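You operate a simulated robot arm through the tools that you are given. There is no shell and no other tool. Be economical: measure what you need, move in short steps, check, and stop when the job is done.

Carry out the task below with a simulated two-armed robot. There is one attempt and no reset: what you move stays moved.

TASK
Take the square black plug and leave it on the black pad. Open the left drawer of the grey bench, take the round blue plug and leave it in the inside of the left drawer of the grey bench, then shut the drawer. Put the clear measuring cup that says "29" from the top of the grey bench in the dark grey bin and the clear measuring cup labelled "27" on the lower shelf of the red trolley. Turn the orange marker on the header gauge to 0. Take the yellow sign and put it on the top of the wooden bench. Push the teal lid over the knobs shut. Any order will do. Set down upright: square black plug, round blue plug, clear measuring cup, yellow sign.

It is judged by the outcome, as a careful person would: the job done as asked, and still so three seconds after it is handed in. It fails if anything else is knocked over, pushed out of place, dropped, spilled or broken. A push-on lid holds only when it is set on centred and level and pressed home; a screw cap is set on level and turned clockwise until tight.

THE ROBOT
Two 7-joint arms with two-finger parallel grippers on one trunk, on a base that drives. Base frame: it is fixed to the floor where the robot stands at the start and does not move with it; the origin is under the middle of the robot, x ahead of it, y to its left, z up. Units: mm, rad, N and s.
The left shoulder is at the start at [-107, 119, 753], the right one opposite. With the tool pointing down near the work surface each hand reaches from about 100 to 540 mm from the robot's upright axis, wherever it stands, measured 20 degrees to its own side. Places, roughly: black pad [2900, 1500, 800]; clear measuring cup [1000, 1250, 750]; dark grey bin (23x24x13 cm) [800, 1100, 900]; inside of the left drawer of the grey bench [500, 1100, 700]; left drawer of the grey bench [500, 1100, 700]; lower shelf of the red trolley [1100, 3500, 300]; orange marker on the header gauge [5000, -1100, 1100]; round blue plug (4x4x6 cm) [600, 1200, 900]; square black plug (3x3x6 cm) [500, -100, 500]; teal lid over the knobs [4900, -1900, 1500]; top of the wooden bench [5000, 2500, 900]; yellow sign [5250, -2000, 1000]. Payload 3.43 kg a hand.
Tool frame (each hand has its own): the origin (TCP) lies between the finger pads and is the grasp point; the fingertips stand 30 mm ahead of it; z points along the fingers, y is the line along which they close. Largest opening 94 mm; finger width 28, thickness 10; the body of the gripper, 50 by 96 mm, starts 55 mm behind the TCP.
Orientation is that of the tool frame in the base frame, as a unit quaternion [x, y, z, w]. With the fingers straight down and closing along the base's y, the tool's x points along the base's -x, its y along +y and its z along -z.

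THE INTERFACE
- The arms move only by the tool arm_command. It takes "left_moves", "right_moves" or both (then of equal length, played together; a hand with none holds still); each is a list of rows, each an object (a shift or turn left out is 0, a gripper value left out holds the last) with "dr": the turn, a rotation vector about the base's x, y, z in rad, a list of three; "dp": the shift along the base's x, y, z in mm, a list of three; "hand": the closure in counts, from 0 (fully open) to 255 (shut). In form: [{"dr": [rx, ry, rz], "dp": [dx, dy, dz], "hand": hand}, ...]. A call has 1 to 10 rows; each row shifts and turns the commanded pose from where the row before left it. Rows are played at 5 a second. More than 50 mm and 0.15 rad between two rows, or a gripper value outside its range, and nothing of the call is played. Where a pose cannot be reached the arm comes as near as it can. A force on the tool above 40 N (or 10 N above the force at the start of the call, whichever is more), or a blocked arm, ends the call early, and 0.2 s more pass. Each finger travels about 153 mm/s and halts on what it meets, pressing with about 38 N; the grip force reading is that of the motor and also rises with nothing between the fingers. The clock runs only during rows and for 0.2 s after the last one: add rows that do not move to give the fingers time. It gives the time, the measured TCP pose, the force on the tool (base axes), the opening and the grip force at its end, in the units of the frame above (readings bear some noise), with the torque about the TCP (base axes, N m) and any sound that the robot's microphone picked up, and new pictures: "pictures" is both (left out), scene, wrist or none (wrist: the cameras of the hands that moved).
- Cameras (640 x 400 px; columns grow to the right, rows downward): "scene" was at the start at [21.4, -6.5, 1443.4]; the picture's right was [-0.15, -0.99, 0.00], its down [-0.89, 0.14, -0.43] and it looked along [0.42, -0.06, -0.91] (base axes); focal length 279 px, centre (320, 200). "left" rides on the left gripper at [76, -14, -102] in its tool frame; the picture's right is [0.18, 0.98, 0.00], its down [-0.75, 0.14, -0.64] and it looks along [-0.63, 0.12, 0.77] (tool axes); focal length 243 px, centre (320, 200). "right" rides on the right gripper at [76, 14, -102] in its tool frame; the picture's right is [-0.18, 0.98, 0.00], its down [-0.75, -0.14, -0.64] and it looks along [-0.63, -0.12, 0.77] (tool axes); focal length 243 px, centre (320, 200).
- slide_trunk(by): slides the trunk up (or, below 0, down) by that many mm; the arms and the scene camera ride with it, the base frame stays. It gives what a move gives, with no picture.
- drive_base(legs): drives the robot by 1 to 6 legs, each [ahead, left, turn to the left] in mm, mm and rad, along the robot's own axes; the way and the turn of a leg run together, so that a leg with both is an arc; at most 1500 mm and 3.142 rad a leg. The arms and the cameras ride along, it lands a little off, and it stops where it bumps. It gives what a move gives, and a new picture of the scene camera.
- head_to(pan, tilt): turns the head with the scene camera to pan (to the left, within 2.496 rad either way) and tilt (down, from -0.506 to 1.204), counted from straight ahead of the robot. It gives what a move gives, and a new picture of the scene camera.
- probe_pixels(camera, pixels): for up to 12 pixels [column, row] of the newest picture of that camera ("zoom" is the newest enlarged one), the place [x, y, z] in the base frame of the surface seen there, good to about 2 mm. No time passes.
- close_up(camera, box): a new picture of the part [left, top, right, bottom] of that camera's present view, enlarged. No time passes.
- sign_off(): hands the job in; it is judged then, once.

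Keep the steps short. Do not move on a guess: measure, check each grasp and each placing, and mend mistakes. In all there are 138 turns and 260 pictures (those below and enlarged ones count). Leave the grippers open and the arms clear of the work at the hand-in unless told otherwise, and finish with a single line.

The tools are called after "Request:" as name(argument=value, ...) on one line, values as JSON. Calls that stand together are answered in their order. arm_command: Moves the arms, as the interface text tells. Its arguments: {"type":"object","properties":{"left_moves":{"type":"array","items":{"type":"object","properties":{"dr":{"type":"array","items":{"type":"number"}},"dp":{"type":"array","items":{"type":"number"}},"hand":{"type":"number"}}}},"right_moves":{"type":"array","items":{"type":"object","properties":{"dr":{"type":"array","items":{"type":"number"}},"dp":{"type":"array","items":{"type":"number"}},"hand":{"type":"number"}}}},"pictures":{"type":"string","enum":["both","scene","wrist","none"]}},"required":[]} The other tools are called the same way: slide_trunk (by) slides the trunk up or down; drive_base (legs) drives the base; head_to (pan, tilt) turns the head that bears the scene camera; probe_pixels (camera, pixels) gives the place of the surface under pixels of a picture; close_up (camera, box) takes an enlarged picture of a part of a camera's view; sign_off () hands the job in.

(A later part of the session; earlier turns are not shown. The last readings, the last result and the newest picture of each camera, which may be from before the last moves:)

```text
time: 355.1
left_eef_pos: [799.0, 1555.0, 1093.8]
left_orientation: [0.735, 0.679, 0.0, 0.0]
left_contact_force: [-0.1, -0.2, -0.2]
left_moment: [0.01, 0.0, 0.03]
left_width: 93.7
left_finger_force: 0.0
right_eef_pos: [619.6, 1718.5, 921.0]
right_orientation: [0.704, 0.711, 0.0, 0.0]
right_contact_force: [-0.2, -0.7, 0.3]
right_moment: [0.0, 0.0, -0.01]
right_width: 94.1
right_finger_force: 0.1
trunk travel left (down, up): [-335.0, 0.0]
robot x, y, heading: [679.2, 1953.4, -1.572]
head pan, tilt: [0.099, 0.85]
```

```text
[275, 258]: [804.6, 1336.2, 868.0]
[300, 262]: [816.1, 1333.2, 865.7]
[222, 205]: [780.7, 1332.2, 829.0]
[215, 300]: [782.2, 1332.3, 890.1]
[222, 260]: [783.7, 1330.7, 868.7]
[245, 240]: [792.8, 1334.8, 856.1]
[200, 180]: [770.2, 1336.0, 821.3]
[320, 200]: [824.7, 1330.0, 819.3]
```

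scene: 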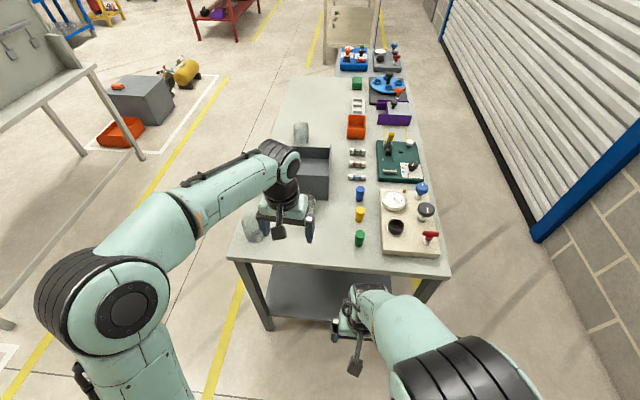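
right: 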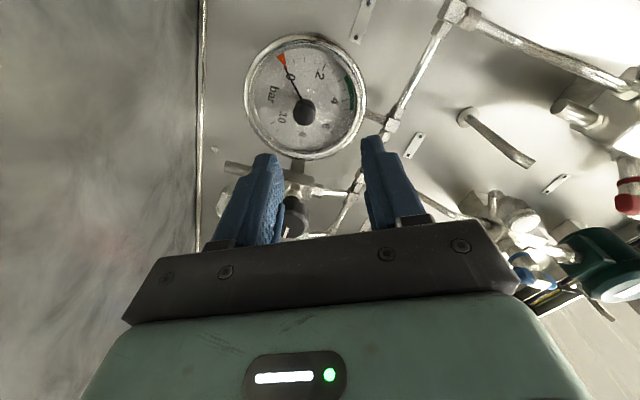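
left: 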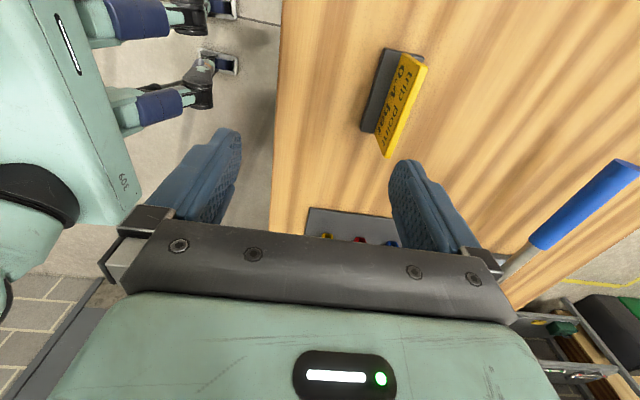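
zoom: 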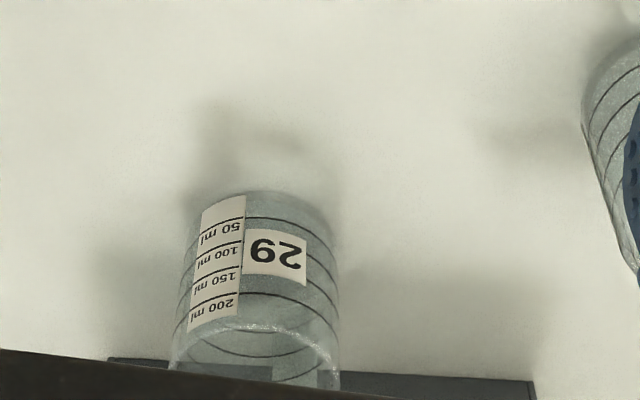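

"29" centre is about [798,1301], radius ~35. I drive 125 mm ahead and come above it.

Request:
drive_base(legs=[[122, 0, 0]])

Request:
arm_command(left_moves=[{"dp": [0, -30, -10]}, {"dp": [0, -30, -10]}, {"dp": [0, -30, -10]}, {"dp": [0, -30, -10]}, {"dp": [0, -10, -10]}, {}], pictures="wrist")

```text
time: 356.4
left_eef_pos: [798.3, 1434.7, 1094.1]
left_orientation: [0.734, 0.679, -0.001, 0.001]
left_contact_force: [-1.3, 0.0, -0.4]
left_moment: [0.0, 0.01, -0.04]
left_width: 94.0
left_finger_force: 0.0
right_eef_pos: [618.9, 1599.3, 919.7]
right_orientation: [0.703, 0.711, 0.001, -0.001]
right_contact_force: [0.1, -0.9, -0.7]
right_moment: [0.0, -0.01, 0.02]
right_width: 94.3
right_finger_force: 0.1
trunk travel left (down, up): [-335.0, 0.0]
robot x, y, heading: [679.9, 1834.3, -1.573]
head pan, tilt: [0.099, 0.85]
```

scene: 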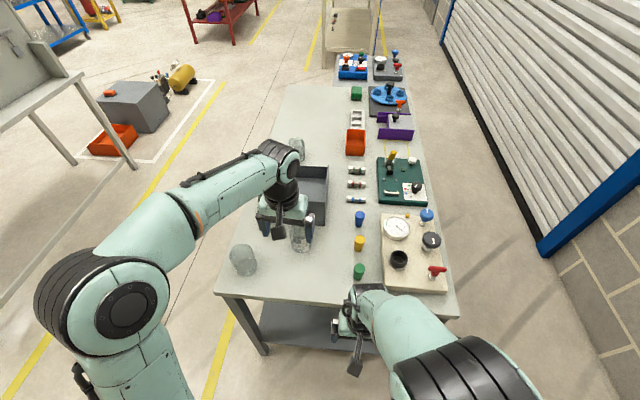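

```text
time: 357.8
left_eef_pos: [797.6, 1305.5, 1042.7]
left_orientation: [0.735, 0.679, -0.001, 0.0]
left_contact_force: [-0.4, 0.1, 0.0]
left_moment: [0.02, 0.01, 0.03]
left_width: 94.1
left_finger_force: 0.1
right_eef_pos: [618.5, 1598.3, 921.4]
right_orientation: [0.703, 0.711, 0.0, 0.0]
right_contact_force: [0.4, -1.2, -0.8]
right_moment: [-0.03, 0.01, 0.0]
right_width: 93.9
right_finger_force: 0.1
trunk travel left (down, up): [-335.0, 0.0]
robot x, y, heading: [680.5, 1831.3, -1.57]
head pan, tilt: [0.099, 0.85]
```

left: 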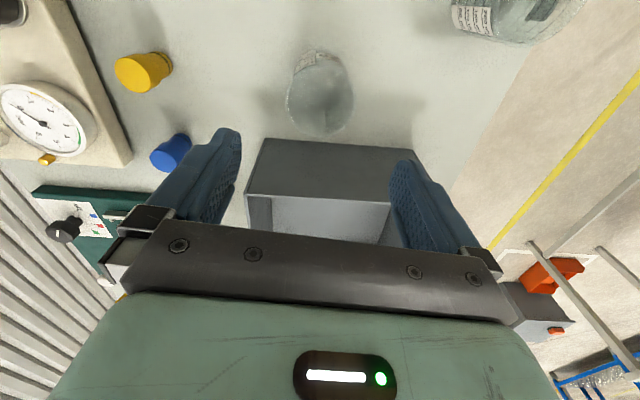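

The cup is centred between the fingers. I lower to z≈886.

Request:
arm_command(left_moves=[{"dp": [0, -1, -40]}, {"dp": [0, -1, -40]}, {"dp": [0, -1, -40]}, {"dp": [0, -1, -36]}, {}], pictures="wrist")

```text
time: 359.0
left_eef_pos: [799.0, 1297.3, 888.3]
left_orientation: [0.734, 0.679, -0.001, 0.001]
left_contact_force: [0.2, 0.1, 0.8]
left_moment: [-0.01, -0.01, -0.01]
left_width: 93.9
left_finger_force: 0.1
right_eef_pos: [618.9, 1598.7, 921.0]
right_orientation: [0.703, 0.711, 0.0, 0.001]
right_contact_force: [-0.2, -0.3, 0.3]
right_moment: [-0.01, 0.0, 0.02]
right_width: 93.9
right_finger_force: 0.1
trunk travel left (down, up): [-335.0, 0.0]
robot x, y, heading: [678.7, 1831.8, -1.571]
head pan, tilt: [0.099, 0.85]
```

left: 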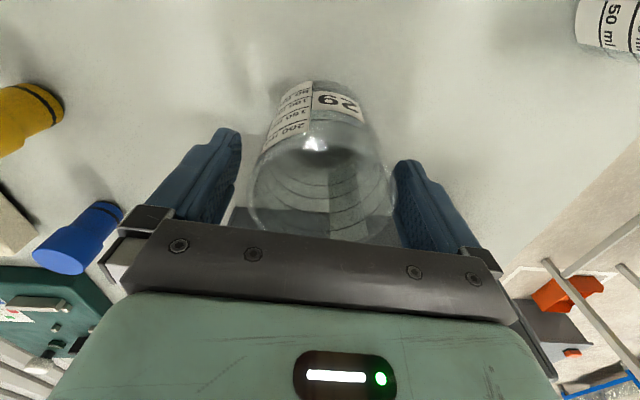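

Close and lift.

Request:
arm_command(left_moves=[{"dp": [0, 3, 0], "hand": 255}, {}, {}, {"dp": [0, 0, 30]}, {"dp": [0, 0, 45]}, {"dp": [0, 0, 45]}, {"dp": [0, 0, 40]}, {}], pictures="both")

```text
time: 360.8
left_eef_pos: [798.0, 1304.0, 1049.3]
left_orientation: [0.735, 0.679, 0.0, 0.001]
left_contact_force: [0.6, 0.2, 0.2]
left_moment: [-0.01, -0.03, 0.04]
left_width: 69.1
left_finger_force: 37.9
right_eef_pos: [618.8, 1598.6, 921.1]
right_orientation: [0.704, 0.71, 0.0, 0.0]
right_contact_force: [0.0, 0.1, -0.1]
right_moment: [0.03, -0.01, 0.02]
right_width: 93.9
right_finger_force: 0.1
trunk travel left (down, up): [-335.0, 0.0]
robot x, y, heading: [678.4, 1826.6, -1.578]
head pan, tilt: [0.099, 0.85]
```

scene: 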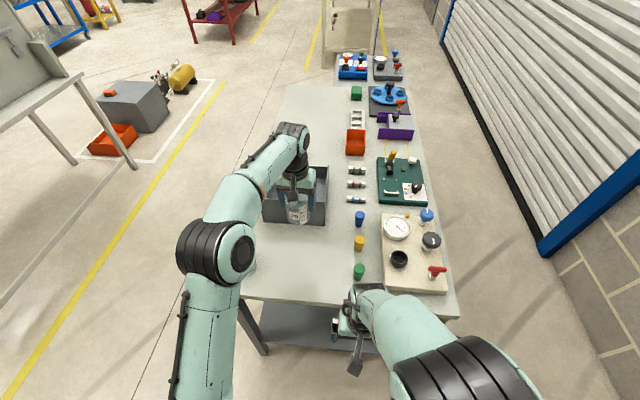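
left: 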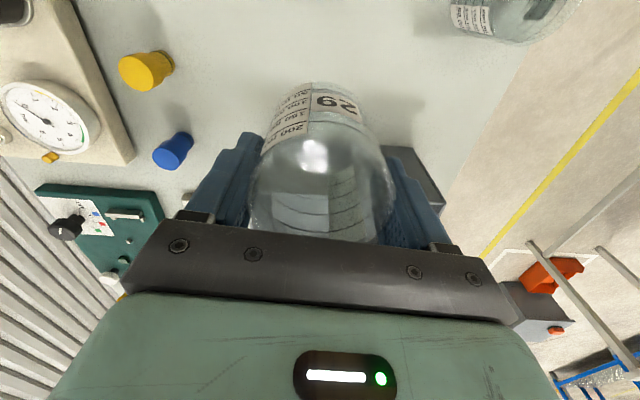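

"29" is held (69 mm). I go round to the bench's back side to reach the bin.

Request:
drive_base(legs=[[-320, 0, 0], [0, 1020, 0], [0, 0, -1.571], [0, 880, 0]])

Request:
head_to(pan=0.2, tilt=0.75)

Request:
close_up(camera="scene", box=[160, 80, 400, 240])

```text
time: 383.5
left_eef_pos: [1199.5, 1134.4, 1047.3]
left_orientation: [1.0, -0.028, 0.001, 0.001]
left_contact_force: [-1.0, 0.3, -0.6]
left_moment: [-0.04, -0.01, -0.02]
left_width: 68.8
left_finger_force: 38.4
right_eef_pos: [1489.3, 1320.1, 920.0]
right_orientation: [1.0, 0.016, 0.001, 0.0]
right_contact_force: [0.1, 0.3, -0.2]
right_moment: [0.0, -0.01, 0.02]
right_width: 94.0
right_finger_force: 0.0
trunk travel left (down, up): [-335.0, 0.0]
robot x, y, heading: [1728.3, 1268.0, -3.119]
head pan, tilt: [0.099, 0.85]
```

scene: 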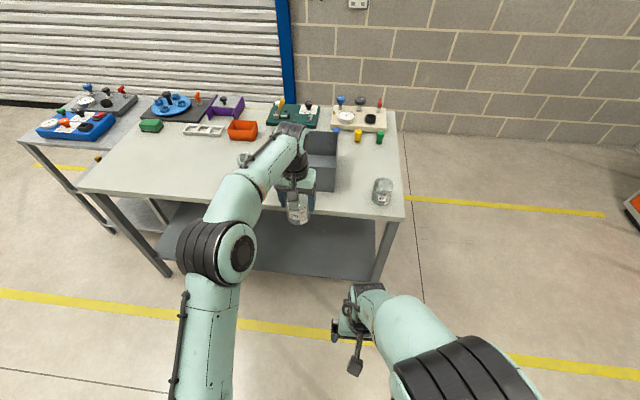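

```text
time: 384.2
left_eef_pos: [1199.7, 1135.9, 1047.8]
left_orientation: [1.0, -0.029, 0.0, 0.0]
left_contact_force: [0.0, -0.9, -0.6]
left_moment: [-0.02, 0.0, -0.01]
left_width: 69.0
left_finger_force: 37.8
right_eef_pos: [1489.0, 1322.6, 920.3]
right_orientation: [1.0, 0.017, 0.0, 0.0]
right_contact_force: [0.5, -0.8, -0.4]
right_moment: [0.01, 0.02, -0.01]
right_width: 93.6
right_finger_force: 0.0
trunk travel left (down, up): [-335.0, 0.0]
robot x, y, heading: [1723.8, 1266.2, -3.117]
head pan, tilt: [0.201, 0.75]
```

scene: 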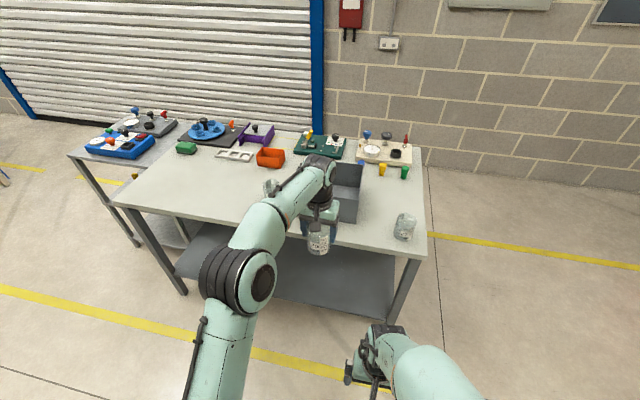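

```text
2.50 times, centred on (280, 160) of scene
```

zoom: 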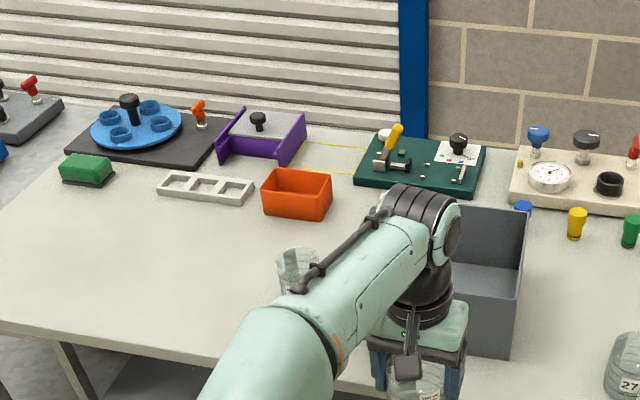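

Request:
probe_pixels(camera="zoom", pixels=[[490, 207], [528, 215], [522, 240], [515, 300], [507, 352], [485, 270], [480, 320], [470, 345], [455, 215], [500, 298], [280, 255], [345, 345]])

```text
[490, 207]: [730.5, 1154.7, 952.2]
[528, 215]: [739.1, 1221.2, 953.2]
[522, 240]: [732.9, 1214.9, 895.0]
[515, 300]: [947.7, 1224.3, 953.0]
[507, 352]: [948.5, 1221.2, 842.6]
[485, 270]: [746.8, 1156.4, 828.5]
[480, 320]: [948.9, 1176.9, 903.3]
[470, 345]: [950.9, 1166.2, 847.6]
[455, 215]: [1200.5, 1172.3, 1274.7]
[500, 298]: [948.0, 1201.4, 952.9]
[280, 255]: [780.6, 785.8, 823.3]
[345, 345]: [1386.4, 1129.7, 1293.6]
```

Bin walls: x 730–949, top 953, floor 828. I raise the cup 25 mm and drive in.

Request:
arm_command(left_moves=[{"dp": [10, 0, 25]}, {}], pictures="none")

Request:
drive_base(legs=[[348, 0, -0.024]])

Request:
close_up(camera="left", box=[0, 0, 639, 399])

```text
time: 384.8
left_eef_pos: [1207.5, 1136.1, 1074.0]
left_orientation: [1.0, -0.029, -0.001, 0.0]
left_contact_force: [-0.3, -0.5, -0.4]
left_moment: [0.0, 0.01, 0.01]
left_width: 68.7
left_finger_force: 37.8
right_eef_pos: [1489.3, 1319.9, 921.1]
right_orientation: [1.0, 0.015, 0.001, 0.001]
right_contact_force: [0.1, 0.0, 0.3]
right_moment: [0.01, 0.0, 0.02]
right_width: 93.8
right_finger_force: 0.1
trunk travel left (down, up): [-335.0, 0.0]
robot x, y, heading: [1722.7, 1264.8, -3.127]
head pan, tilt: [0.201, 0.75]
```

```text
time: 387.1
left_eef_pos: [853.9, 1145.2, 1073.2]
left_orientation: [0.999, -0.04, -0.001, 0.0]
left_contact_force: [0.2, -0.8, -0.5]
left_moment: [-0.01, 0.01, 0.02]
left_width: 69.2
left_finger_force: 37.9
right_eef_pos: [1140.0, 1323.7, 920.7]
right_orientation: [1.0, 0.004, 0.001, -0.001]
right_contact_force: [0.4, -0.4, 0.1]
right_moment: [0.03, -0.04, 0.02]
right_width: 94.1
right_finger_force: 0.2
trunk travel left (down, up): [-335.0, 0.0]
robot x, y, heading: [1373.2, 1262.1, 3.137]
head pan, tilt: [0.201, 0.75]
```

scene: 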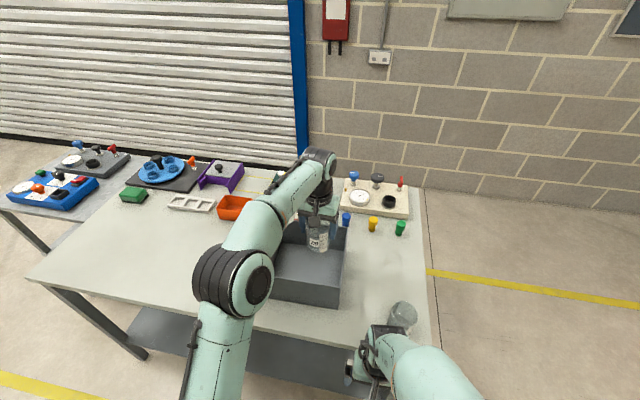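

```text
1.00 times, centred on (320, 200) of left (not enlarged: the box is as wide or as high as the picture)
```

zoom: 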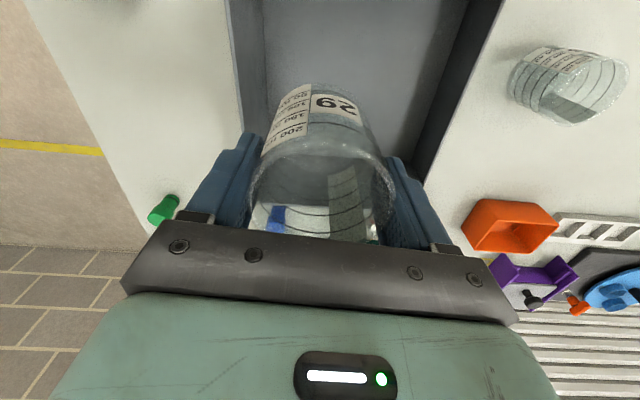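

Request:
probe_pixels(camera="zoom", pixels=[[245, 60], [232, 20], [350, 40], [420, 150], [440, 60], [468, 10], [450, 150], [480, 60], [320, 75]])

```text
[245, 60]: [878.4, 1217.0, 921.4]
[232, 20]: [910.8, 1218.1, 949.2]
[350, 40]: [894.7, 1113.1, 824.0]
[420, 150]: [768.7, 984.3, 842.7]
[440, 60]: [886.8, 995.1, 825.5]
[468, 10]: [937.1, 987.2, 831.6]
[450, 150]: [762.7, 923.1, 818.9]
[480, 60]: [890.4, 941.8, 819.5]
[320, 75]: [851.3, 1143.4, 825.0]
```

Floor z≈825, interior y 990–1213. I lower the cup at about [858,1117].

Request:
arm_command(left_moves=[{"dp": [2, -14, -20]}, {"dp": [2, -14, -30]}, {"dp": [0, 0, -40]}, {"dp": [0, 0, -40]}, {"dp": [0, 0, -40]}, {"dp": [0, 0, -6]}, {}], pictures="wrist")

```text
time: 388.7
left_eef_pos: [858.0, 1117.1, 897.9]
left_orientation: [0.999, -0.04, 0.0, 0.0]
left_contact_force: [0.7, 0.5, -0.8]
left_moment: [-0.02, 0.02, 0.03]
left_width: 68.8
left_finger_force: 38.4
right_eef_pos: [1138.0, 1323.9, 920.1]
right_orientation: [1.0, 0.005, 0.001, 0.0]
right_contact_force: [-0.1, -0.1, -0.7]
right_moment: [0.01, -0.01, 0.01]
right_width: 94.0
right_finger_force: 0.1
trunk travel left (down, up): [-335.0, 0.0]
robot x, y, heading: [1371.4, 1259.1, 3.139]
head pan, tilt: [0.201, 0.75]
```

left: 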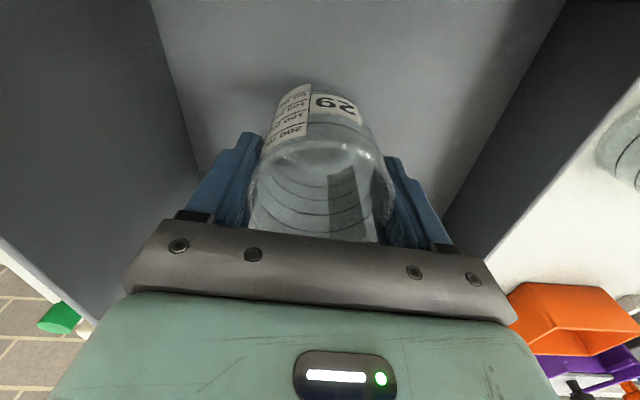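

Request:
arm_command(left_moves=[{"dp": [0, 0, -2]}, {"dp": [0, 0, -2]}, {"dp": [0, 0, -1.5]}, {}], pictures="none")

```text
time: 389.7
left_eef_pos: [856.0, 1117.0, 893.0]
left_orientation: [0.999, -0.041, -0.002, 0.0]
left_contact_force: [1.1, 0.4, 7.8]
left_moment: [-0.02, -0.21, -0.03]
left_width: 69.1
left_finger_force: 38.2
right_eef_pos: [1139.7, 1322.8, 920.8]
right_orientation: [1.0, 0.004, 0.0, 0.0]
right_contact_force: [0.6, 0.6, -0.1]
right_moment: [0.03, 0.03, 0.01]
right_width: 94.0
right_finger_force: 0.1
trunk travel left (down, up): [-335.0, 0.0]
robot x, y, heading: [1376.9, 1261.7, 3.137]
head pan, tilt: [0.201, 0.75]
```

Contact at 8 N. I release, rise straight up and check.

Request:
arm_command(left_moves=[{"hand": 100}, {"hand": 0}, {}, {"dp": [0, 0, 35]}, {"dp": [0, 0, 45]}, {"dp": [0, 0, 45]}, {"dp": [0, 0, 45]}, {"dp": [0, 0, 30]}], pictures="wrist")

```text
time: 391.5
left_eef_pos: [857.2, 1117.5, 1093.5]
left_orientation: [0.999, -0.041, 0.0, 0.0]
left_contact_force: [-0.6, 0.4, 0.0]
left_moment: [0.01, 0.01, 0.0]
left_width: 94.0
left_finger_force: 0.0
right_eef_pos: [1139.4, 1323.6, 920.2]
right_orientation: [1.0, 0.004, 0.0, 0.0]
right_contact_force: [0.4, -0.1, -0.2]
right_moment: [-0.03, -0.01, 0.0]
right_width: 94.0
right_finger_force: 0.0
trunk travel left (down, up): [-335.0, 0.0]
robot x, y, heading: [1369.6, 1262.2, 3.135]
head pan, tilt: [0.201, 0.75]
```

left: 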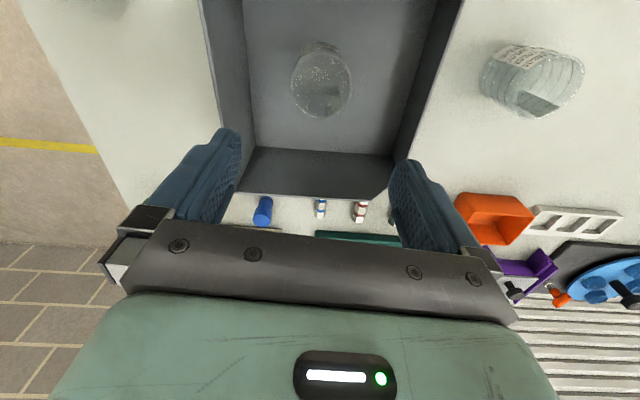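

"29" stands upright in the bin. I shift right 270 mm for cup "27".

Request:
drive_base(legs=[[0, -275, 0.005]])

Request:
arm_command(left_moves=[{"dp": [30, 0, 0]}, {"dp": [30, 0, 0]}, {"dp": [30, 0, 0]}, {"dp": [18, 5, -20]}, {}], pictures="wrist")

```text
time: 394.5
left_eef_pos: [858.1, 1394.8, 1093.9]
left_orientation: [0.999, -0.04, 0.0, 0.0]
left_contact_force: [0.4, -0.5, -0.3]
left_moment: [0.02, 0.02, -0.02]
left_width: 94.0
left_finger_force: 0.1
right_eef_pos: [1138.5, 1598.6, 920.7]
right_orientation: [1.0, 0.006, 0.0, -0.001]
right_contact_force: [-0.4, 0.4, -0.2]
right_moment: [-0.03, 0.0, -0.01]
right_width: 94.0
right_finger_force: 0.0
trunk travel left (down, up): [-335.0, 0.0]
robot x, y, heading: [1369.8, 1536.7, 3.142]
head pan, tilt: [0.201, 0.75]
```

scene: 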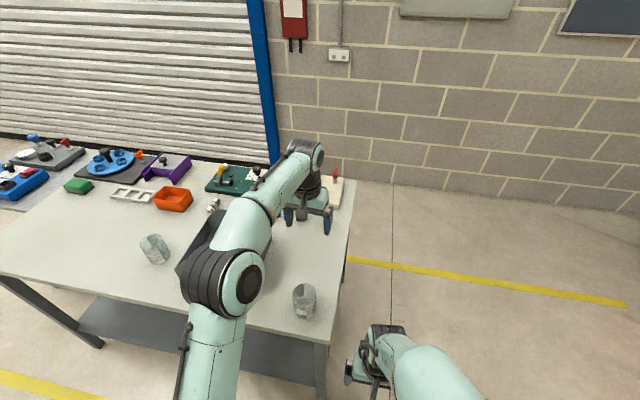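

```text
time: 395.7
left_eef_pos: [965.4, 1396.5, 1072.4]
left_orientation: [0.999, -0.039, -0.001, 0.001]
left_contact_force: [0.2, 0.3, 0.3]
left_moment: [-0.04, -0.03, -0.03]
left_width: 94.3
left_finger_force: 0.2
right_eef_pos: [1138.7, 1599.2, 920.3]
right_orientation: [1.0, 0.005, 0.001, -0.001]
right_contact_force: [0.0, 0.4, -0.3]
right_moment: [0.02, -0.02, 0.02]
right_width: 93.9
right_finger_force: 0.0
trunk travel left (down, up): [-335.0, 0.0]
robot x, y, heading: [1371.5, 1538.5, 3.144]
head pan, tilt: [0.201, 0.75]
```

left: 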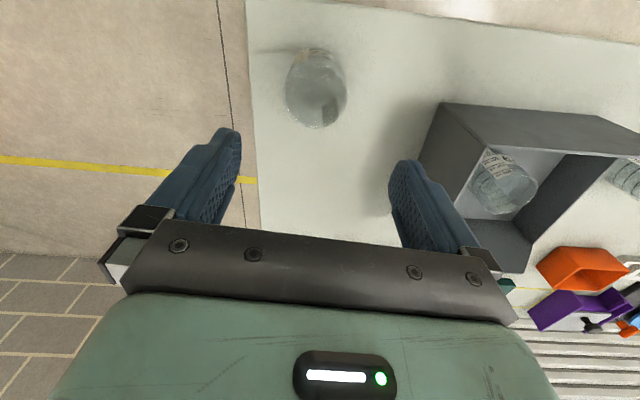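

"29" is visible upright in the bin; "27" is below the hand. The trolley's lower shelf needs a slanted grip, so I back up 70 mm and pitch the left hand 50° forward.

Request:
drive_base(legs=[[-70, 0, 0]])

Request:
arm_command(left_moves=[{"dr": [0, 0.1455, 0], "dp": [10, 1, -15]}, {"dr": [0, 0.1455, 0], "dp": [10, 1, -15]}, {"dr": [0, 0.1455, 0], "dp": [5, 1, -15]}, {"dr": [0, 0.1455, 0], "dp": [5, 1, -15]}, {"dr": [0, 0.1455, 0], "dp": [5, 1, -15]}, {"dr": [0, 0.1455, 0], "dp": [5, 0, -15]}, {}], pictures="both")

```text
time: 396.7
left_eef_pos: [1036.0, 1396.3, 1073.3]
left_orientation: [0.999, -0.039, 0.0, 0.0]
left_contact_force: [-0.7, -0.2, 0.0]
left_moment: [0.0, -0.02, 0.01]
left_width: 94.0
left_finger_force: 0.1
right_eef_pos: [1209.2, 1598.3, 922.0]
right_orientation: [1.0, 0.005, 0.0, 0.0]
right_contact_force: [0.0, 0.1, -0.3]
right_moment: [0.01, -0.02, 0.0]
right_width: 94.2
right_finger_force: 0.1
trunk travel left (down, up): [-335.0, 0.0]
robot x, y, heading: [1440.5, 1536.2, -3.144]
head pan, tilt: [0.201, 0.75]
```

scene: 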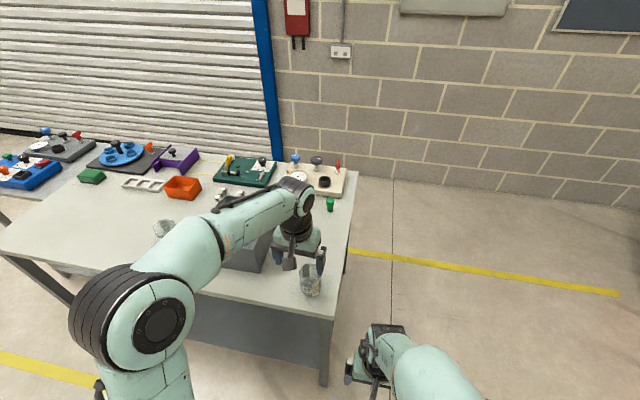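

```text
time: 398.3
left_eef_pos: [1069.8, 1403.0, 984.8]
left_orientation: [0.906, -0.035, -0.423, 0.017]
left_contact_force: [0.7, 0.1, -0.5]
left_moment: [-0.01, 0.01, 0.02]
left_width: 94.1
left_finger_force: 0.1
left hand out of reach, approached as far as the arm can: row 6
right_eef_pos: [1209.4, 1597.9, 920.4]
right_orientation: [1.0, 0.004, 0.0, 0.0]
right_contact_force: [-0.2, -0.5, -0.9]
right_moment: [0.0, 0.0, 0.04]
right_width: 94.0
right_finger_force: 0.1
trunk travel left (down, up): [-335.0, 0.0]
robot x, y, heading: [1444.5, 1538.0, -3.141]
head pan, tilt: [0.201, 0.75]
```

scene: 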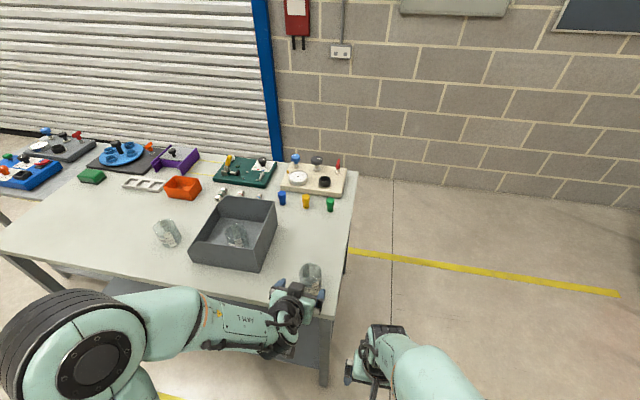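
left: 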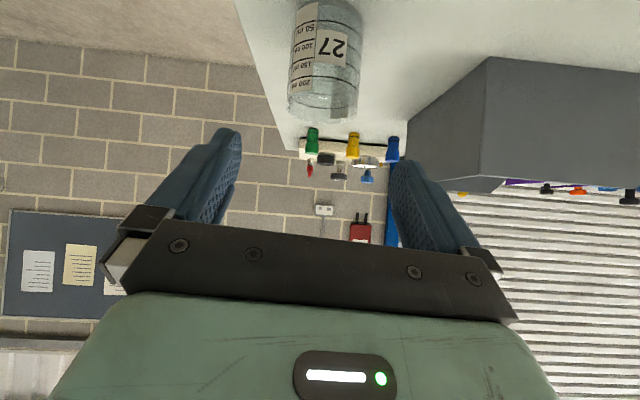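

I probe the label and rim of "27" for an exact centre.

Request:
probe_pixels(camera="left", pixels=[[330, 48], [345, 50], [305, 15], [305, 60], [302, 85], [318, 45], [325, 118], [260, 60], [350, 105]])

```text
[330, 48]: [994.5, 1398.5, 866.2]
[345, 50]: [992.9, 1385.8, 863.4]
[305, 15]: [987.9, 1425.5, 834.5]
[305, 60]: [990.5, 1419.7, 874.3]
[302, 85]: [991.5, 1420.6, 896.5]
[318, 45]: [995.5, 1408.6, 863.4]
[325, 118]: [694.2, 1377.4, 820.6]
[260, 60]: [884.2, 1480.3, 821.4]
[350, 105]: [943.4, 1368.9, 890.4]
```

Centre is [961,1402]. I lower 33 mm, then advance along the tool axis.

Request:
arm_command(left_moves=[{"dp": [0, -1, -33]}, {"dp": [-25, 0, -21]}, {"dp": [-25, 0, -21]}, {"dp": [-25, 0, -21]}, {"dp": [-25, 0, -21]}, {}], pictures="wrist")

```text
time: 399.7
left_eef_pos: [962.3, 1403.8, 868.0]
left_orientation: [0.906, -0.036, -0.422, 0.017]
left_contact_force: [-0.3, 0.3, 0.1]
left_moment: [-0.01, 0.0, -0.01]
left_width: 94.1
left_finger_force: 0.1
left hand out of reach, approached as far as the arm can: row 1
right_eef_pos: [1210.1, 1598.6, 920.3]
right_orientation: [1.0, 0.005, 0.0, 0.0]
right_contact_force: [0.4, 0.2, 0.1]
right_moment: [-0.01, -0.02, 0.02]
right_width: 93.9
right_finger_force: 0.1
trunk travel left (down, up): [-335.0, 0.0]
robot x, y, heading: [1442.7, 1541.7, -3.144]
head pan, tilt: [0.201, 0.75]
```

left: 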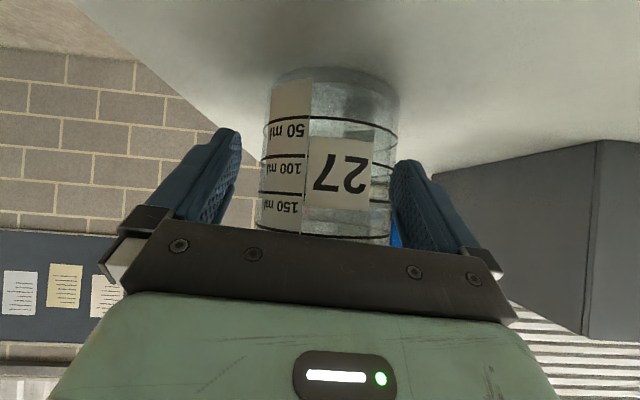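

Centre it (back 5 mm, -3 mm in y), close, and lift.

Request:
arm_command(left_moves=[{"dp": [5, -3, 0]}, {"hand": 255}, {}, {}, {"dp": [0, 0, 25]}, {"dp": [0, 0, 40]}, {"dp": [0, 0, 30]}, {}], pictures="wrist")

```text
time: 401.5
left_eef_pos: [966.0, 1399.9, 963.0]
left_orientation: [0.905, -0.036, -0.423, 0.016]
left_contact_force: [0.8, 0.3, -1.2]
left_moment: [0.0, 0.0, 0.02]
left_width: 72.7
left_finger_force: 38.2
right_eef_pos: [1210.0, 1598.8, 920.5]
right_orientation: [1.0, 0.006, 0.0, -0.001]
right_contact_force: [-0.2, -0.8, 0.0]
right_moment: [0.02, -0.01, -0.02]
right_width: 94.1
right_finger_force: 0.0
trunk travel left (down, up): [-335.0, 0.0]
robot x, y, heading: [1442.7, 1539.5, -3.143]
head pan, tilt: [0.201, 0.75]
```

left: 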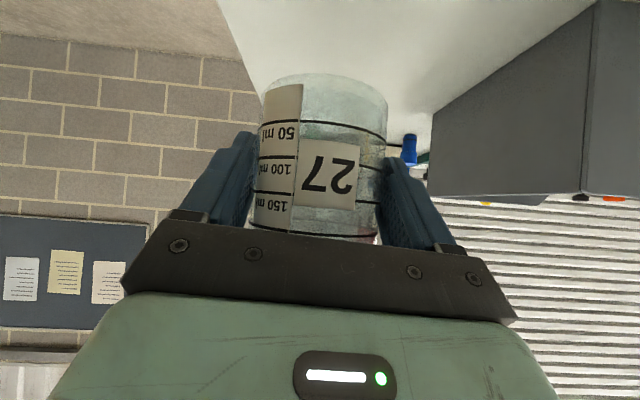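

"27" is held. I back away, turn to face +y and head for the red trolley.

Request:
drive_base(legs=[[-350, 0, 0], [0, 0, -1.571], [900, 0, 0], [0, 550, 0]])

Request:
head_to(pan=0.1, tilt=0.6)

```text
time: 416.8
left_eef_pos: [1065.3, 2898.3, 961.9]
left_orientation: [-0.622, 0.658, 0.314, 0.284]
left_contact_force: [-0.2, -0.2, -0.8]
left_moment: [0.02, -0.05, -0.03]
left_width: 71.8
left_finger_force: 37.8
right_eef_pos: [1268.5, 2659.1, 920.7]
right_orientation: [0.718, -0.697, 0.001, 0.0]
right_contact_force: [-0.5, 0.5, -0.1]
right_moment: [-0.02, -0.03, 0.01]
right_width: 93.9
right_finger_force: 0.0
trunk travel left (down, up): [-335.0, 0.0]
robot x, y, heading: [1212.3, 2424.7, 1.596]
head pan, tilt: [0.201, 0.75]
```

scene: 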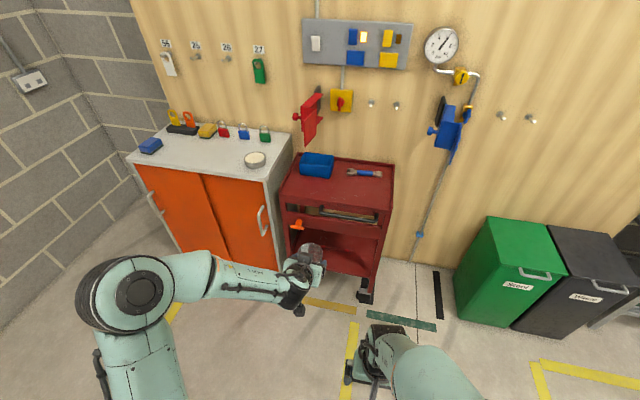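

```text
time: 417.4
left_eef_pos: [1065.2, 2898.6, 960.7]
left_orientation: [-0.622, 0.659, 0.313, 0.284]
left_contact_force: [-0.6, -0.1, -0.6]
left_moment: [-0.02, 0.01, -0.01]
left_width: 71.8
left_finger_force: 37.8
right_eef_pos: [1267.8, 2659.6, 920.8]
right_orientation: [0.717, -0.697, 0.0, 0.0]
right_contact_force: [0.0, -0.6, -0.5]
right_moment: [-0.02, 0.0, 0.02]
right_width: 94.0
right_finger_force: 0.0
trunk travel left (down, up): [-335.0, 0.0]
robot x, y, heading: [1216.1, 2425.2, 1.587]
head pan, tilt: [0.099, 0.6]
```

scene: 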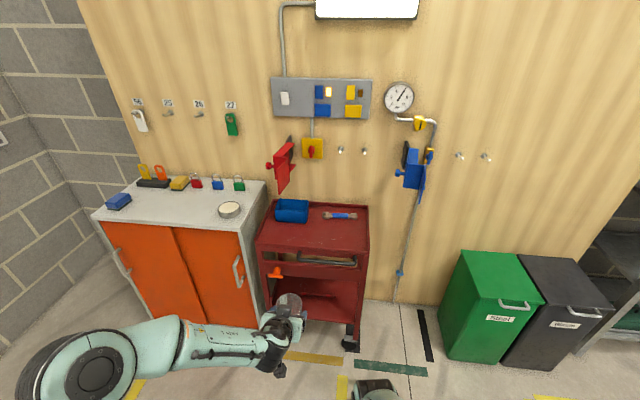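

I probe the trolley and check the cup in the hand.

Request:
probe_pixels(camera="scene", pixels=[[315, 250], [260, 245], [368, 245], [325, 262], [315, 283], [290, 280], [320, 300], [340, 315], [325, 320], [350, 340], [300, 232], [315, 312]])

Request:
close_up(camera="scene", box=[240, 190, 390, 360])

Request:
close_up(camera="left", box=[0, 0, 639, 399])

```text
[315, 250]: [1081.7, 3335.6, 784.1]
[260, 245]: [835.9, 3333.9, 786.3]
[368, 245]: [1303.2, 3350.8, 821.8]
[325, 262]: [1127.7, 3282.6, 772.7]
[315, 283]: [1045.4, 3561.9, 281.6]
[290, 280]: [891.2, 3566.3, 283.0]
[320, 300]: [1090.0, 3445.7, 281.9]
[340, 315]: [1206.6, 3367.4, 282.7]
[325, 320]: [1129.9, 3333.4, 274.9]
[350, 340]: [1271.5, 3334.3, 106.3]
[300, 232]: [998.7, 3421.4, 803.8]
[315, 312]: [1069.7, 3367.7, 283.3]
```

```text
2.35 times, centred on (315, 275) of scene
```

zoom: 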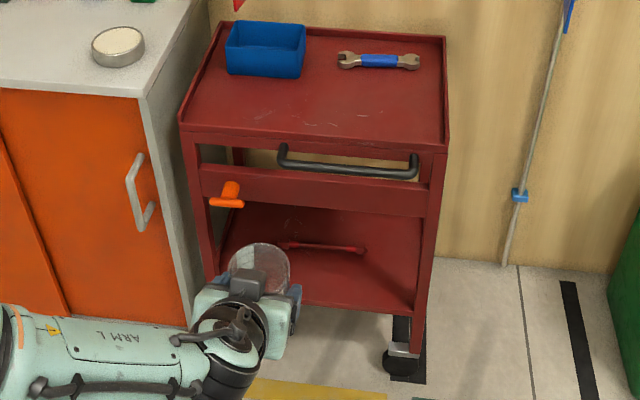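

```text
1.00 times, centred on (320, 200) of left (not enlarged: the box is as wide or as high as the picture)
```

zoom: 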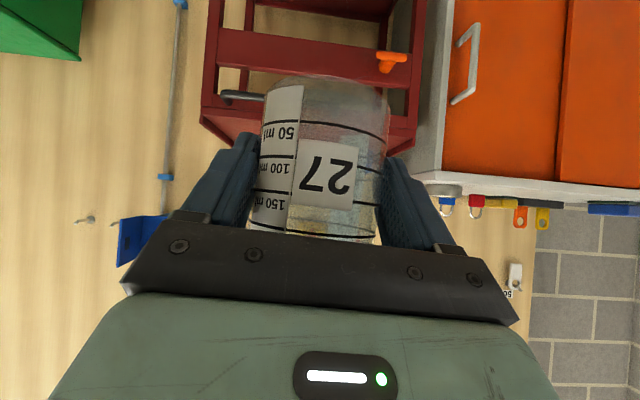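

The shelf is at z≈283, front edge y≈3335, with a red tool at y≈3480. I'll set the cup at about y 3395. I lower the trunk, then the hand, and check the drawer's underside.

Request:
probe_pixels(camera="scene", pixels=[[350, 279], [345, 277], [300, 275], [335, 296], [300, 296], [318, 296]])

Request:
slide_trunk(by=-330)

Request:
arm_command(left_moves=[{"dp": [2, 0, -45]}, {"dp": [2, 0, -45]}, {"dp": [2, 0, -45]}, {"dp": [2, 0, -45]}, {"dp": [2, 0, -45]}, {}], pictures="wrist")

```text
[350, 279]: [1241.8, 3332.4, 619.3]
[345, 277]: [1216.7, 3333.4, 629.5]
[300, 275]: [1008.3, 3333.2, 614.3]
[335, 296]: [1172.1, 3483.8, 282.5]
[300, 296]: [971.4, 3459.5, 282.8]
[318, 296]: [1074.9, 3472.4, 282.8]
```

```text
time: 420.7
left_eef_pos: [1064.8, 2899.2, 633.7]
left_orientation: [-0.622, 0.659, 0.314, 0.284]
left_contact_force: [0.8, -0.5, -1.2]
left_moment: [-0.03, 0.0, 0.01]
left_width: 71.5
left_finger_force: 38.2
right_eef_pos: [1267.5, 2598.9, 546.7]
right_orientation: [0.715, -0.695, 0.058, 0.055]
right_contact_force: [-0.5, 0.3, 0.5]
right_moment: [-0.02, 0.04, 0.0]
right_width: 94.2
right_finger_force: 0.1
trunk travel left (down, up): [-5.0, 330.0]
robot x, y, heading: [1211.8, 2426.2, 1.59]
head pan, tilt: [0.099, 0.6]
```

```text
time: 422.1
left_eef_pos: [1074.9, 2900.9, 407.8]
left_orientation: [-0.622, 0.659, 0.314, 0.285]
left_contact_force: [-0.4, 0.2, 0.1]
left_moment: [0.0, -0.01, -0.01]
left_width: 71.6
left_finger_force: 38.3
right_eef_pos: [1268.4, 2599.8, 546.3]
right_orientation: [0.714, -0.696, 0.058, 0.056]
right_contact_force: [0.6, 0.5, -0.3]
right_moment: [0.0, -0.02, 0.01]
right_width: 94.0
right_finger_force: 0.1
trunk travel left (down, up): [-5.0, 330.0]
robot x, y, heading: [1211.4, 2425.8, 1.588]
head pan, tilt: [0.099, 0.6]
```

left: 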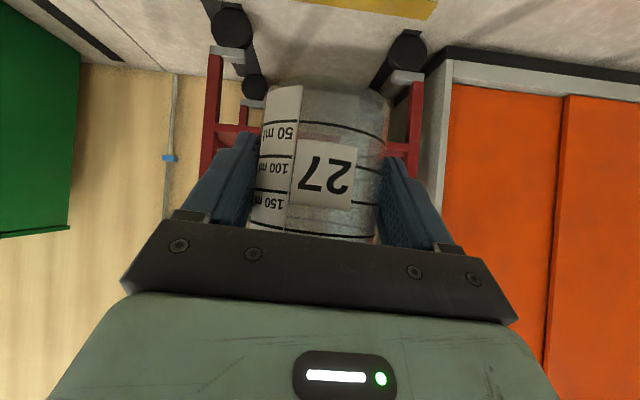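

Clear below the drawer (z≈614). I drive ahead 485 mm.

Request:
drive_base(legs=[[485, 0, -0.015]])

Request:
head_to(pan=0.1, tilt=0.85)

Request:
close_up(camera="left", box=[0, 0, 639, 399])

```text
time: 425.0
left_eef_pos: [1075.7, 3390.0, 408.5]
left_orientation: [-0.617, 0.663, 0.312, 0.287]
left_contact_force: [0.4, 0.4, -0.6]
left_moment: [0.0, 0.02, 0.02]
left_width: 71.4
left_finger_force: 38.0
right_eef_pos: [1264.2, 3087.6, 546.1]
right_orientation: [0.709, -0.7, 0.058, 0.056]
right_contact_force: [1.0, -0.1, 0.2]
right_moment: [0.01, -0.03, -0.02]
right_width: 94.2
right_finger_force: 0.1
trunk travel left (down, up): [-5.0, 330.0]
robot x, y, heading: [1207.9, 2915.3, 1.576]
head pan, tilt: [0.099, 0.6]
```

scene: 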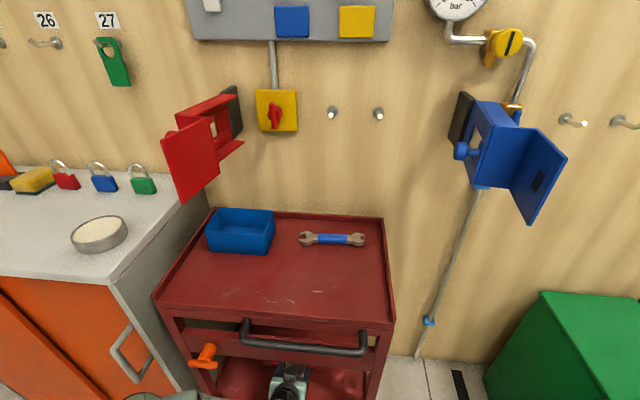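

```text
time: 425.8
left_eef_pos: [1076.0, 3389.5, 408.1]
left_orientation: [-0.617, 0.663, 0.312, 0.288]
left_contact_force: [-0.1, -0.6, -1.0]
left_moment: [-0.02, -0.05, 0.0]
left_width: 71.6
left_finger_force: 38.1
right_eef_pos: [1263.4, 3087.6, 545.9]
right_orientation: [0.709, -0.701, 0.058, 0.055]
right_contact_force: [0.1, -0.2, 0.2]
right_moment: [0.02, 0.01, 0.02]
right_width: 93.8
right_finger_force: 0.1
trunk travel left (down, up): [-5.0, 330.0]
robot x, y, heading: [1203.3, 2915.3, 1.578]
head pan, tilt: [0.099, 0.85]
```

scene: 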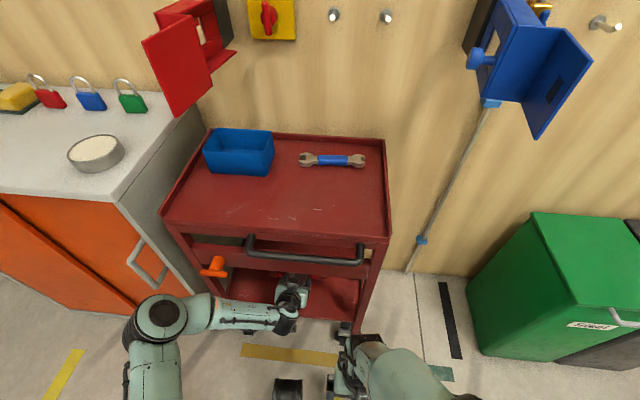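

```text
1.00 times, centred on (320, 200) of left (not enlarged: the box is as wide or as high as the picture)
```

zoom: 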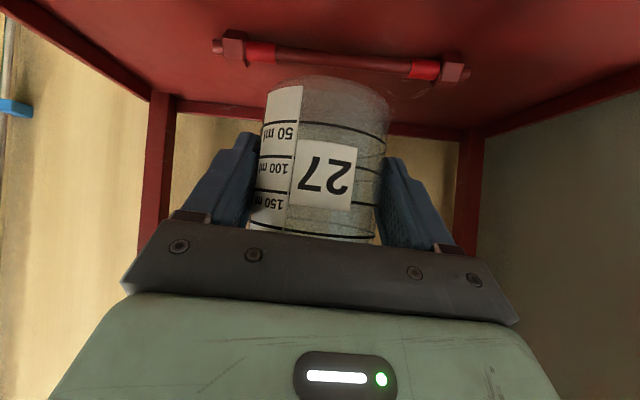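

Request:
probe_pixels(camera="zoom", pixels=[[330, 60], [260, 52], [440, 70], [230, 48], [320, 20], [325, 85], [230, 100], [420, 120]])

```text
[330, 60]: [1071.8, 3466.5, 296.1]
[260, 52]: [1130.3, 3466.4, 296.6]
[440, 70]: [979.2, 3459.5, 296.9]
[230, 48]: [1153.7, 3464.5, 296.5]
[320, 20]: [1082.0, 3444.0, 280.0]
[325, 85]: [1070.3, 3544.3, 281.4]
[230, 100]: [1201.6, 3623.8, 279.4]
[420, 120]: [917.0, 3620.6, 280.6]
```

The tool starts at y≈3455, so there's room. I lower with the cup centred near y 3388.

Request:
arm_command(left_moves=[{"dp": [0, -6, -35]}, {"dp": [0, 0, -32]}, {"dp": [0, 0, -4]}, {}], pictures="wrist")

```text
time: 426.8
left_eef_pos: [1075.8, 3389.9, 391.6]
left_orientation: [-0.617, 0.664, 0.311, 0.286]
left_contact_force: [-1.0, 0.3, -0.2]
left_moment: [-0.04, -0.01, 0.02]
left_width: 71.6
left_finger_force: 37.7
left hand out of reach, approached as far as the arm can: row 1, 2
right_eef_pos: [1265.1, 3086.9, 546.6]
right_orientation: [0.709, -0.7, 0.058, 0.057]
right_contact_force: [0.3, 0.1, -0.6]
right_moment: [0.0, 0.02, 0.02]
right_width: 93.7
right_finger_force: 0.1
trunk travel left (down, up): [-5.0, 330.0]
robot x, y, heading: [1209.2, 2912.8, 1.571]
head pan, tilt: [0.099, 0.85]
```

left: 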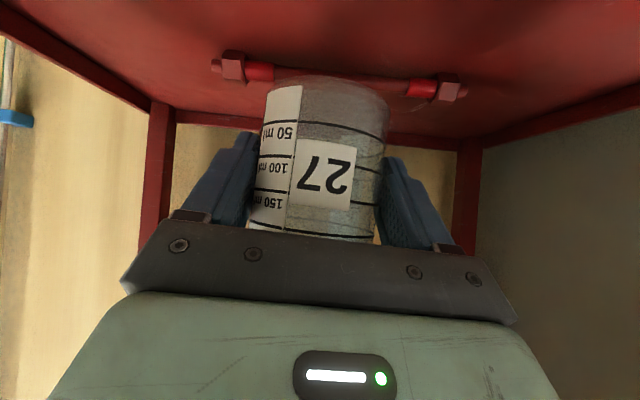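

The arm can't go lower at this distance. I back the base 110 mm and extend the arm instead.

Request:
drive_base(legs=[[-110, 0, 0]])

Request:
arm_command(left_moves=[{"dp": [0, 35, 0]}, {"dp": [0, 35, 0]}, {"dp": [0, 32, 0]}, {"dp": [0, 0, -15]}, {"dp": [0, 0, -15]}, {"dp": [0, 0, -15]}, {}], pictures="wrist")

```text
time: 427.9
left_eef_pos: [1076.9, 3278.3, 392.1]
left_orientation: [-0.616, 0.664, 0.312, 0.287]
left_contact_force: [-0.1, 0.0, -0.7]
left_moment: [-0.02, 0.0, 0.0]
left_width: 71.2
left_finger_force: 37.6
right_eef_pos: [1264.7, 2977.2, 546.5]
right_orientation: [0.71, -0.7, 0.057, 0.056]
right_contact_force: [0.2, -0.4, 0.7]
right_moment: [-0.02, 0.01, -0.04]
right_width: 94.0
right_finger_force: 0.0
trunk travel left (down, up): [-5.0, 330.0]
robot x, y, heading: [1207.4, 2807.4, 1.57]
head pan, tilt: [0.099, 0.85]
```

scene: 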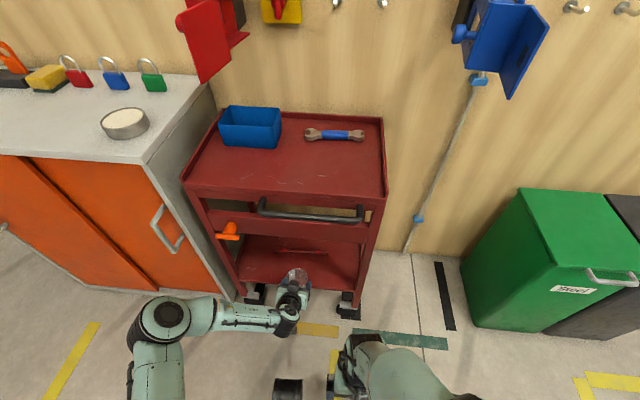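

```text
time: 429.6
left_eef_pos: [1076.5, 3382.1, 347.2]
left_orientation: [-0.616, 0.664, 0.311, 0.287]
left_contact_force: [-0.4, 0.1, -0.6]
left_moment: [0.0, -0.01, -0.02]
left_width: 71.0
left_finger_force: 38.0
right_eef_pos: [1264.4, 2978.1, 545.2]
right_orientation: [0.709, -0.7, 0.058, 0.056]
right_contact_force: [0.2, 0.3, -0.1]
right_moment: [0.01, 0.02, 0.0]
right_width: 93.8
right_finger_force: 0.0
trunk travel left (down, up): [-5.0, 330.0]
robot x, y, heading: [1204.8, 2803.2, 1.575]
head pan, tilt: [0.099, 0.85]
```

left: 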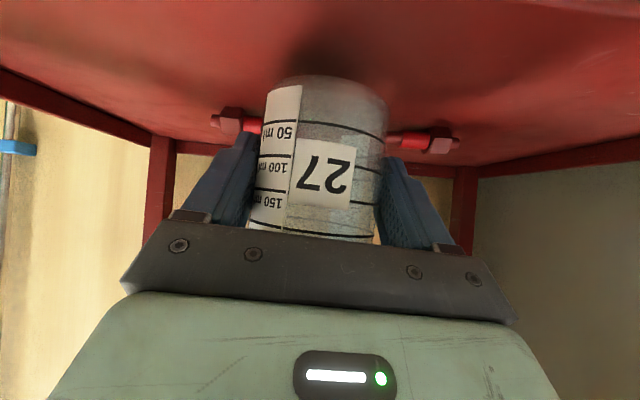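

It works. I lower the last millimetres to contact.

Request:
arm_command(left_moves=[{"dp": [0, 0, -9]}, {"dp": [0, 0, -3]}, {"dp": [0, 0, -2]}, {}, {"dp": [0, 0, -2]}, {}], pictures="none")

```text
time: 430.9
left_eef_pos: [1079.1, 3381.5, 330.5]
left_orientation: [-0.616, 0.664, 0.311, 0.287]
left_contact_force: [-0.3, -1.2, -0.8]
left_moment: [-0.01, 0.01, 0.0]
left_width: 70.9
left_finger_force: 37.9
right_eef_pos: [1265.1, 2977.4, 546.4]
right_orientation: [0.709, -0.7, 0.058, 0.056]
right_contact_force: [0.8, 0.0, 0.3]
right_moment: [0.0, 0.0, 0.0]
right_width: 94.1
right_finger_force: 0.1
trunk travel left (down, up): [-5.0, 330.0]
robot x, y, heading: [1202.9, 2802.5, 1.577]
head pan, tilt: [0.099, 0.85]
```

Request:
arm_command(left_moves=[{"dp": [0, 0, -2]}, {}, {"dp": [0, 0, -2]}, {}], pictures="none")

```text
time: 431.9
left_eef_pos: [1077.1, 3381.2, 330.0]
left_orientation: [-0.616, 0.663, 0.313, 0.288]
left_contact_force: [0.3, -2.2, 14.5]
left_moment: [0.0, -0.46, -0.09]
left_width: 71.1
left_finger_force: 38.6
right_eef_pos: [1265.1, 2977.6, 546.6]
right_orientation: [0.709, -0.7, 0.058, 0.056]
right_contact_force: [-0.2, -0.2, -0.1]
right_moment: [0.0, 0.02, 0.01]
right_width: 93.8
right_finger_force: 0.1
trunk travel left (down, up): [-5.0, 330.0]
robot x, y, heading: [1209.1, 2805.1, 1.575]
head pan, tilt: [0.099, 0.85]
```

Contact at 14 N. I ease 1 mm, open, then retreat along the tool axis.

Request:
arm_command(left_moves=[{"dp": [0, 0, 1.5]}, {"hand": 100}, {"hand": 0}, {}, {"dp": [0, -19, 16]}, {"dp": [0, -31, 26]}, {"dp": [0, -31, 26]}, {"dp": [0, -31, 26]}], pictures="wrist")

```text
time: 433.8
left_eef_pos: [1074.9, 3268.7, 424.0]
left_orientation: [-0.618, 0.664, 0.311, 0.286]
left_contact_force: [0.5, -0.7, 0.6]
left_moment: [0.04, -0.02, 0.0]
left_width: 94.1
left_finger_force: 0.1
right_eef_pos: [1265.4, 2977.5, 546.9]
right_orientation: [0.709, -0.7, 0.058, 0.055]
right_contact_force: [-0.2, 0.0, -0.2]
right_moment: [0.0, -0.02, -0.03]
right_width: 94.0
right_finger_force: 0.2
trunk travel left (down, up): [-5.0, 330.0]
robot x, y, heading: [1206.8, 2802.2, 1.579]
head pan, tilt: [0.099, 0.85]
```

left: 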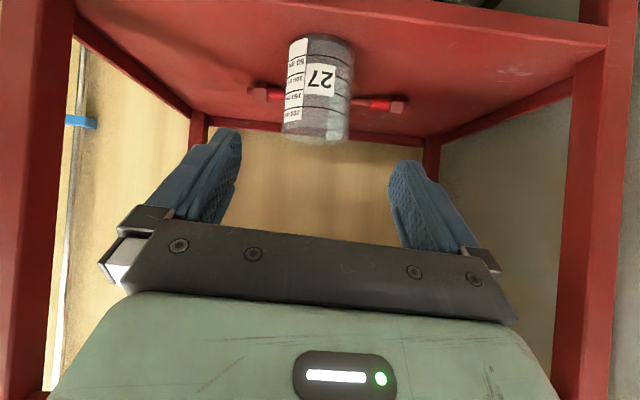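

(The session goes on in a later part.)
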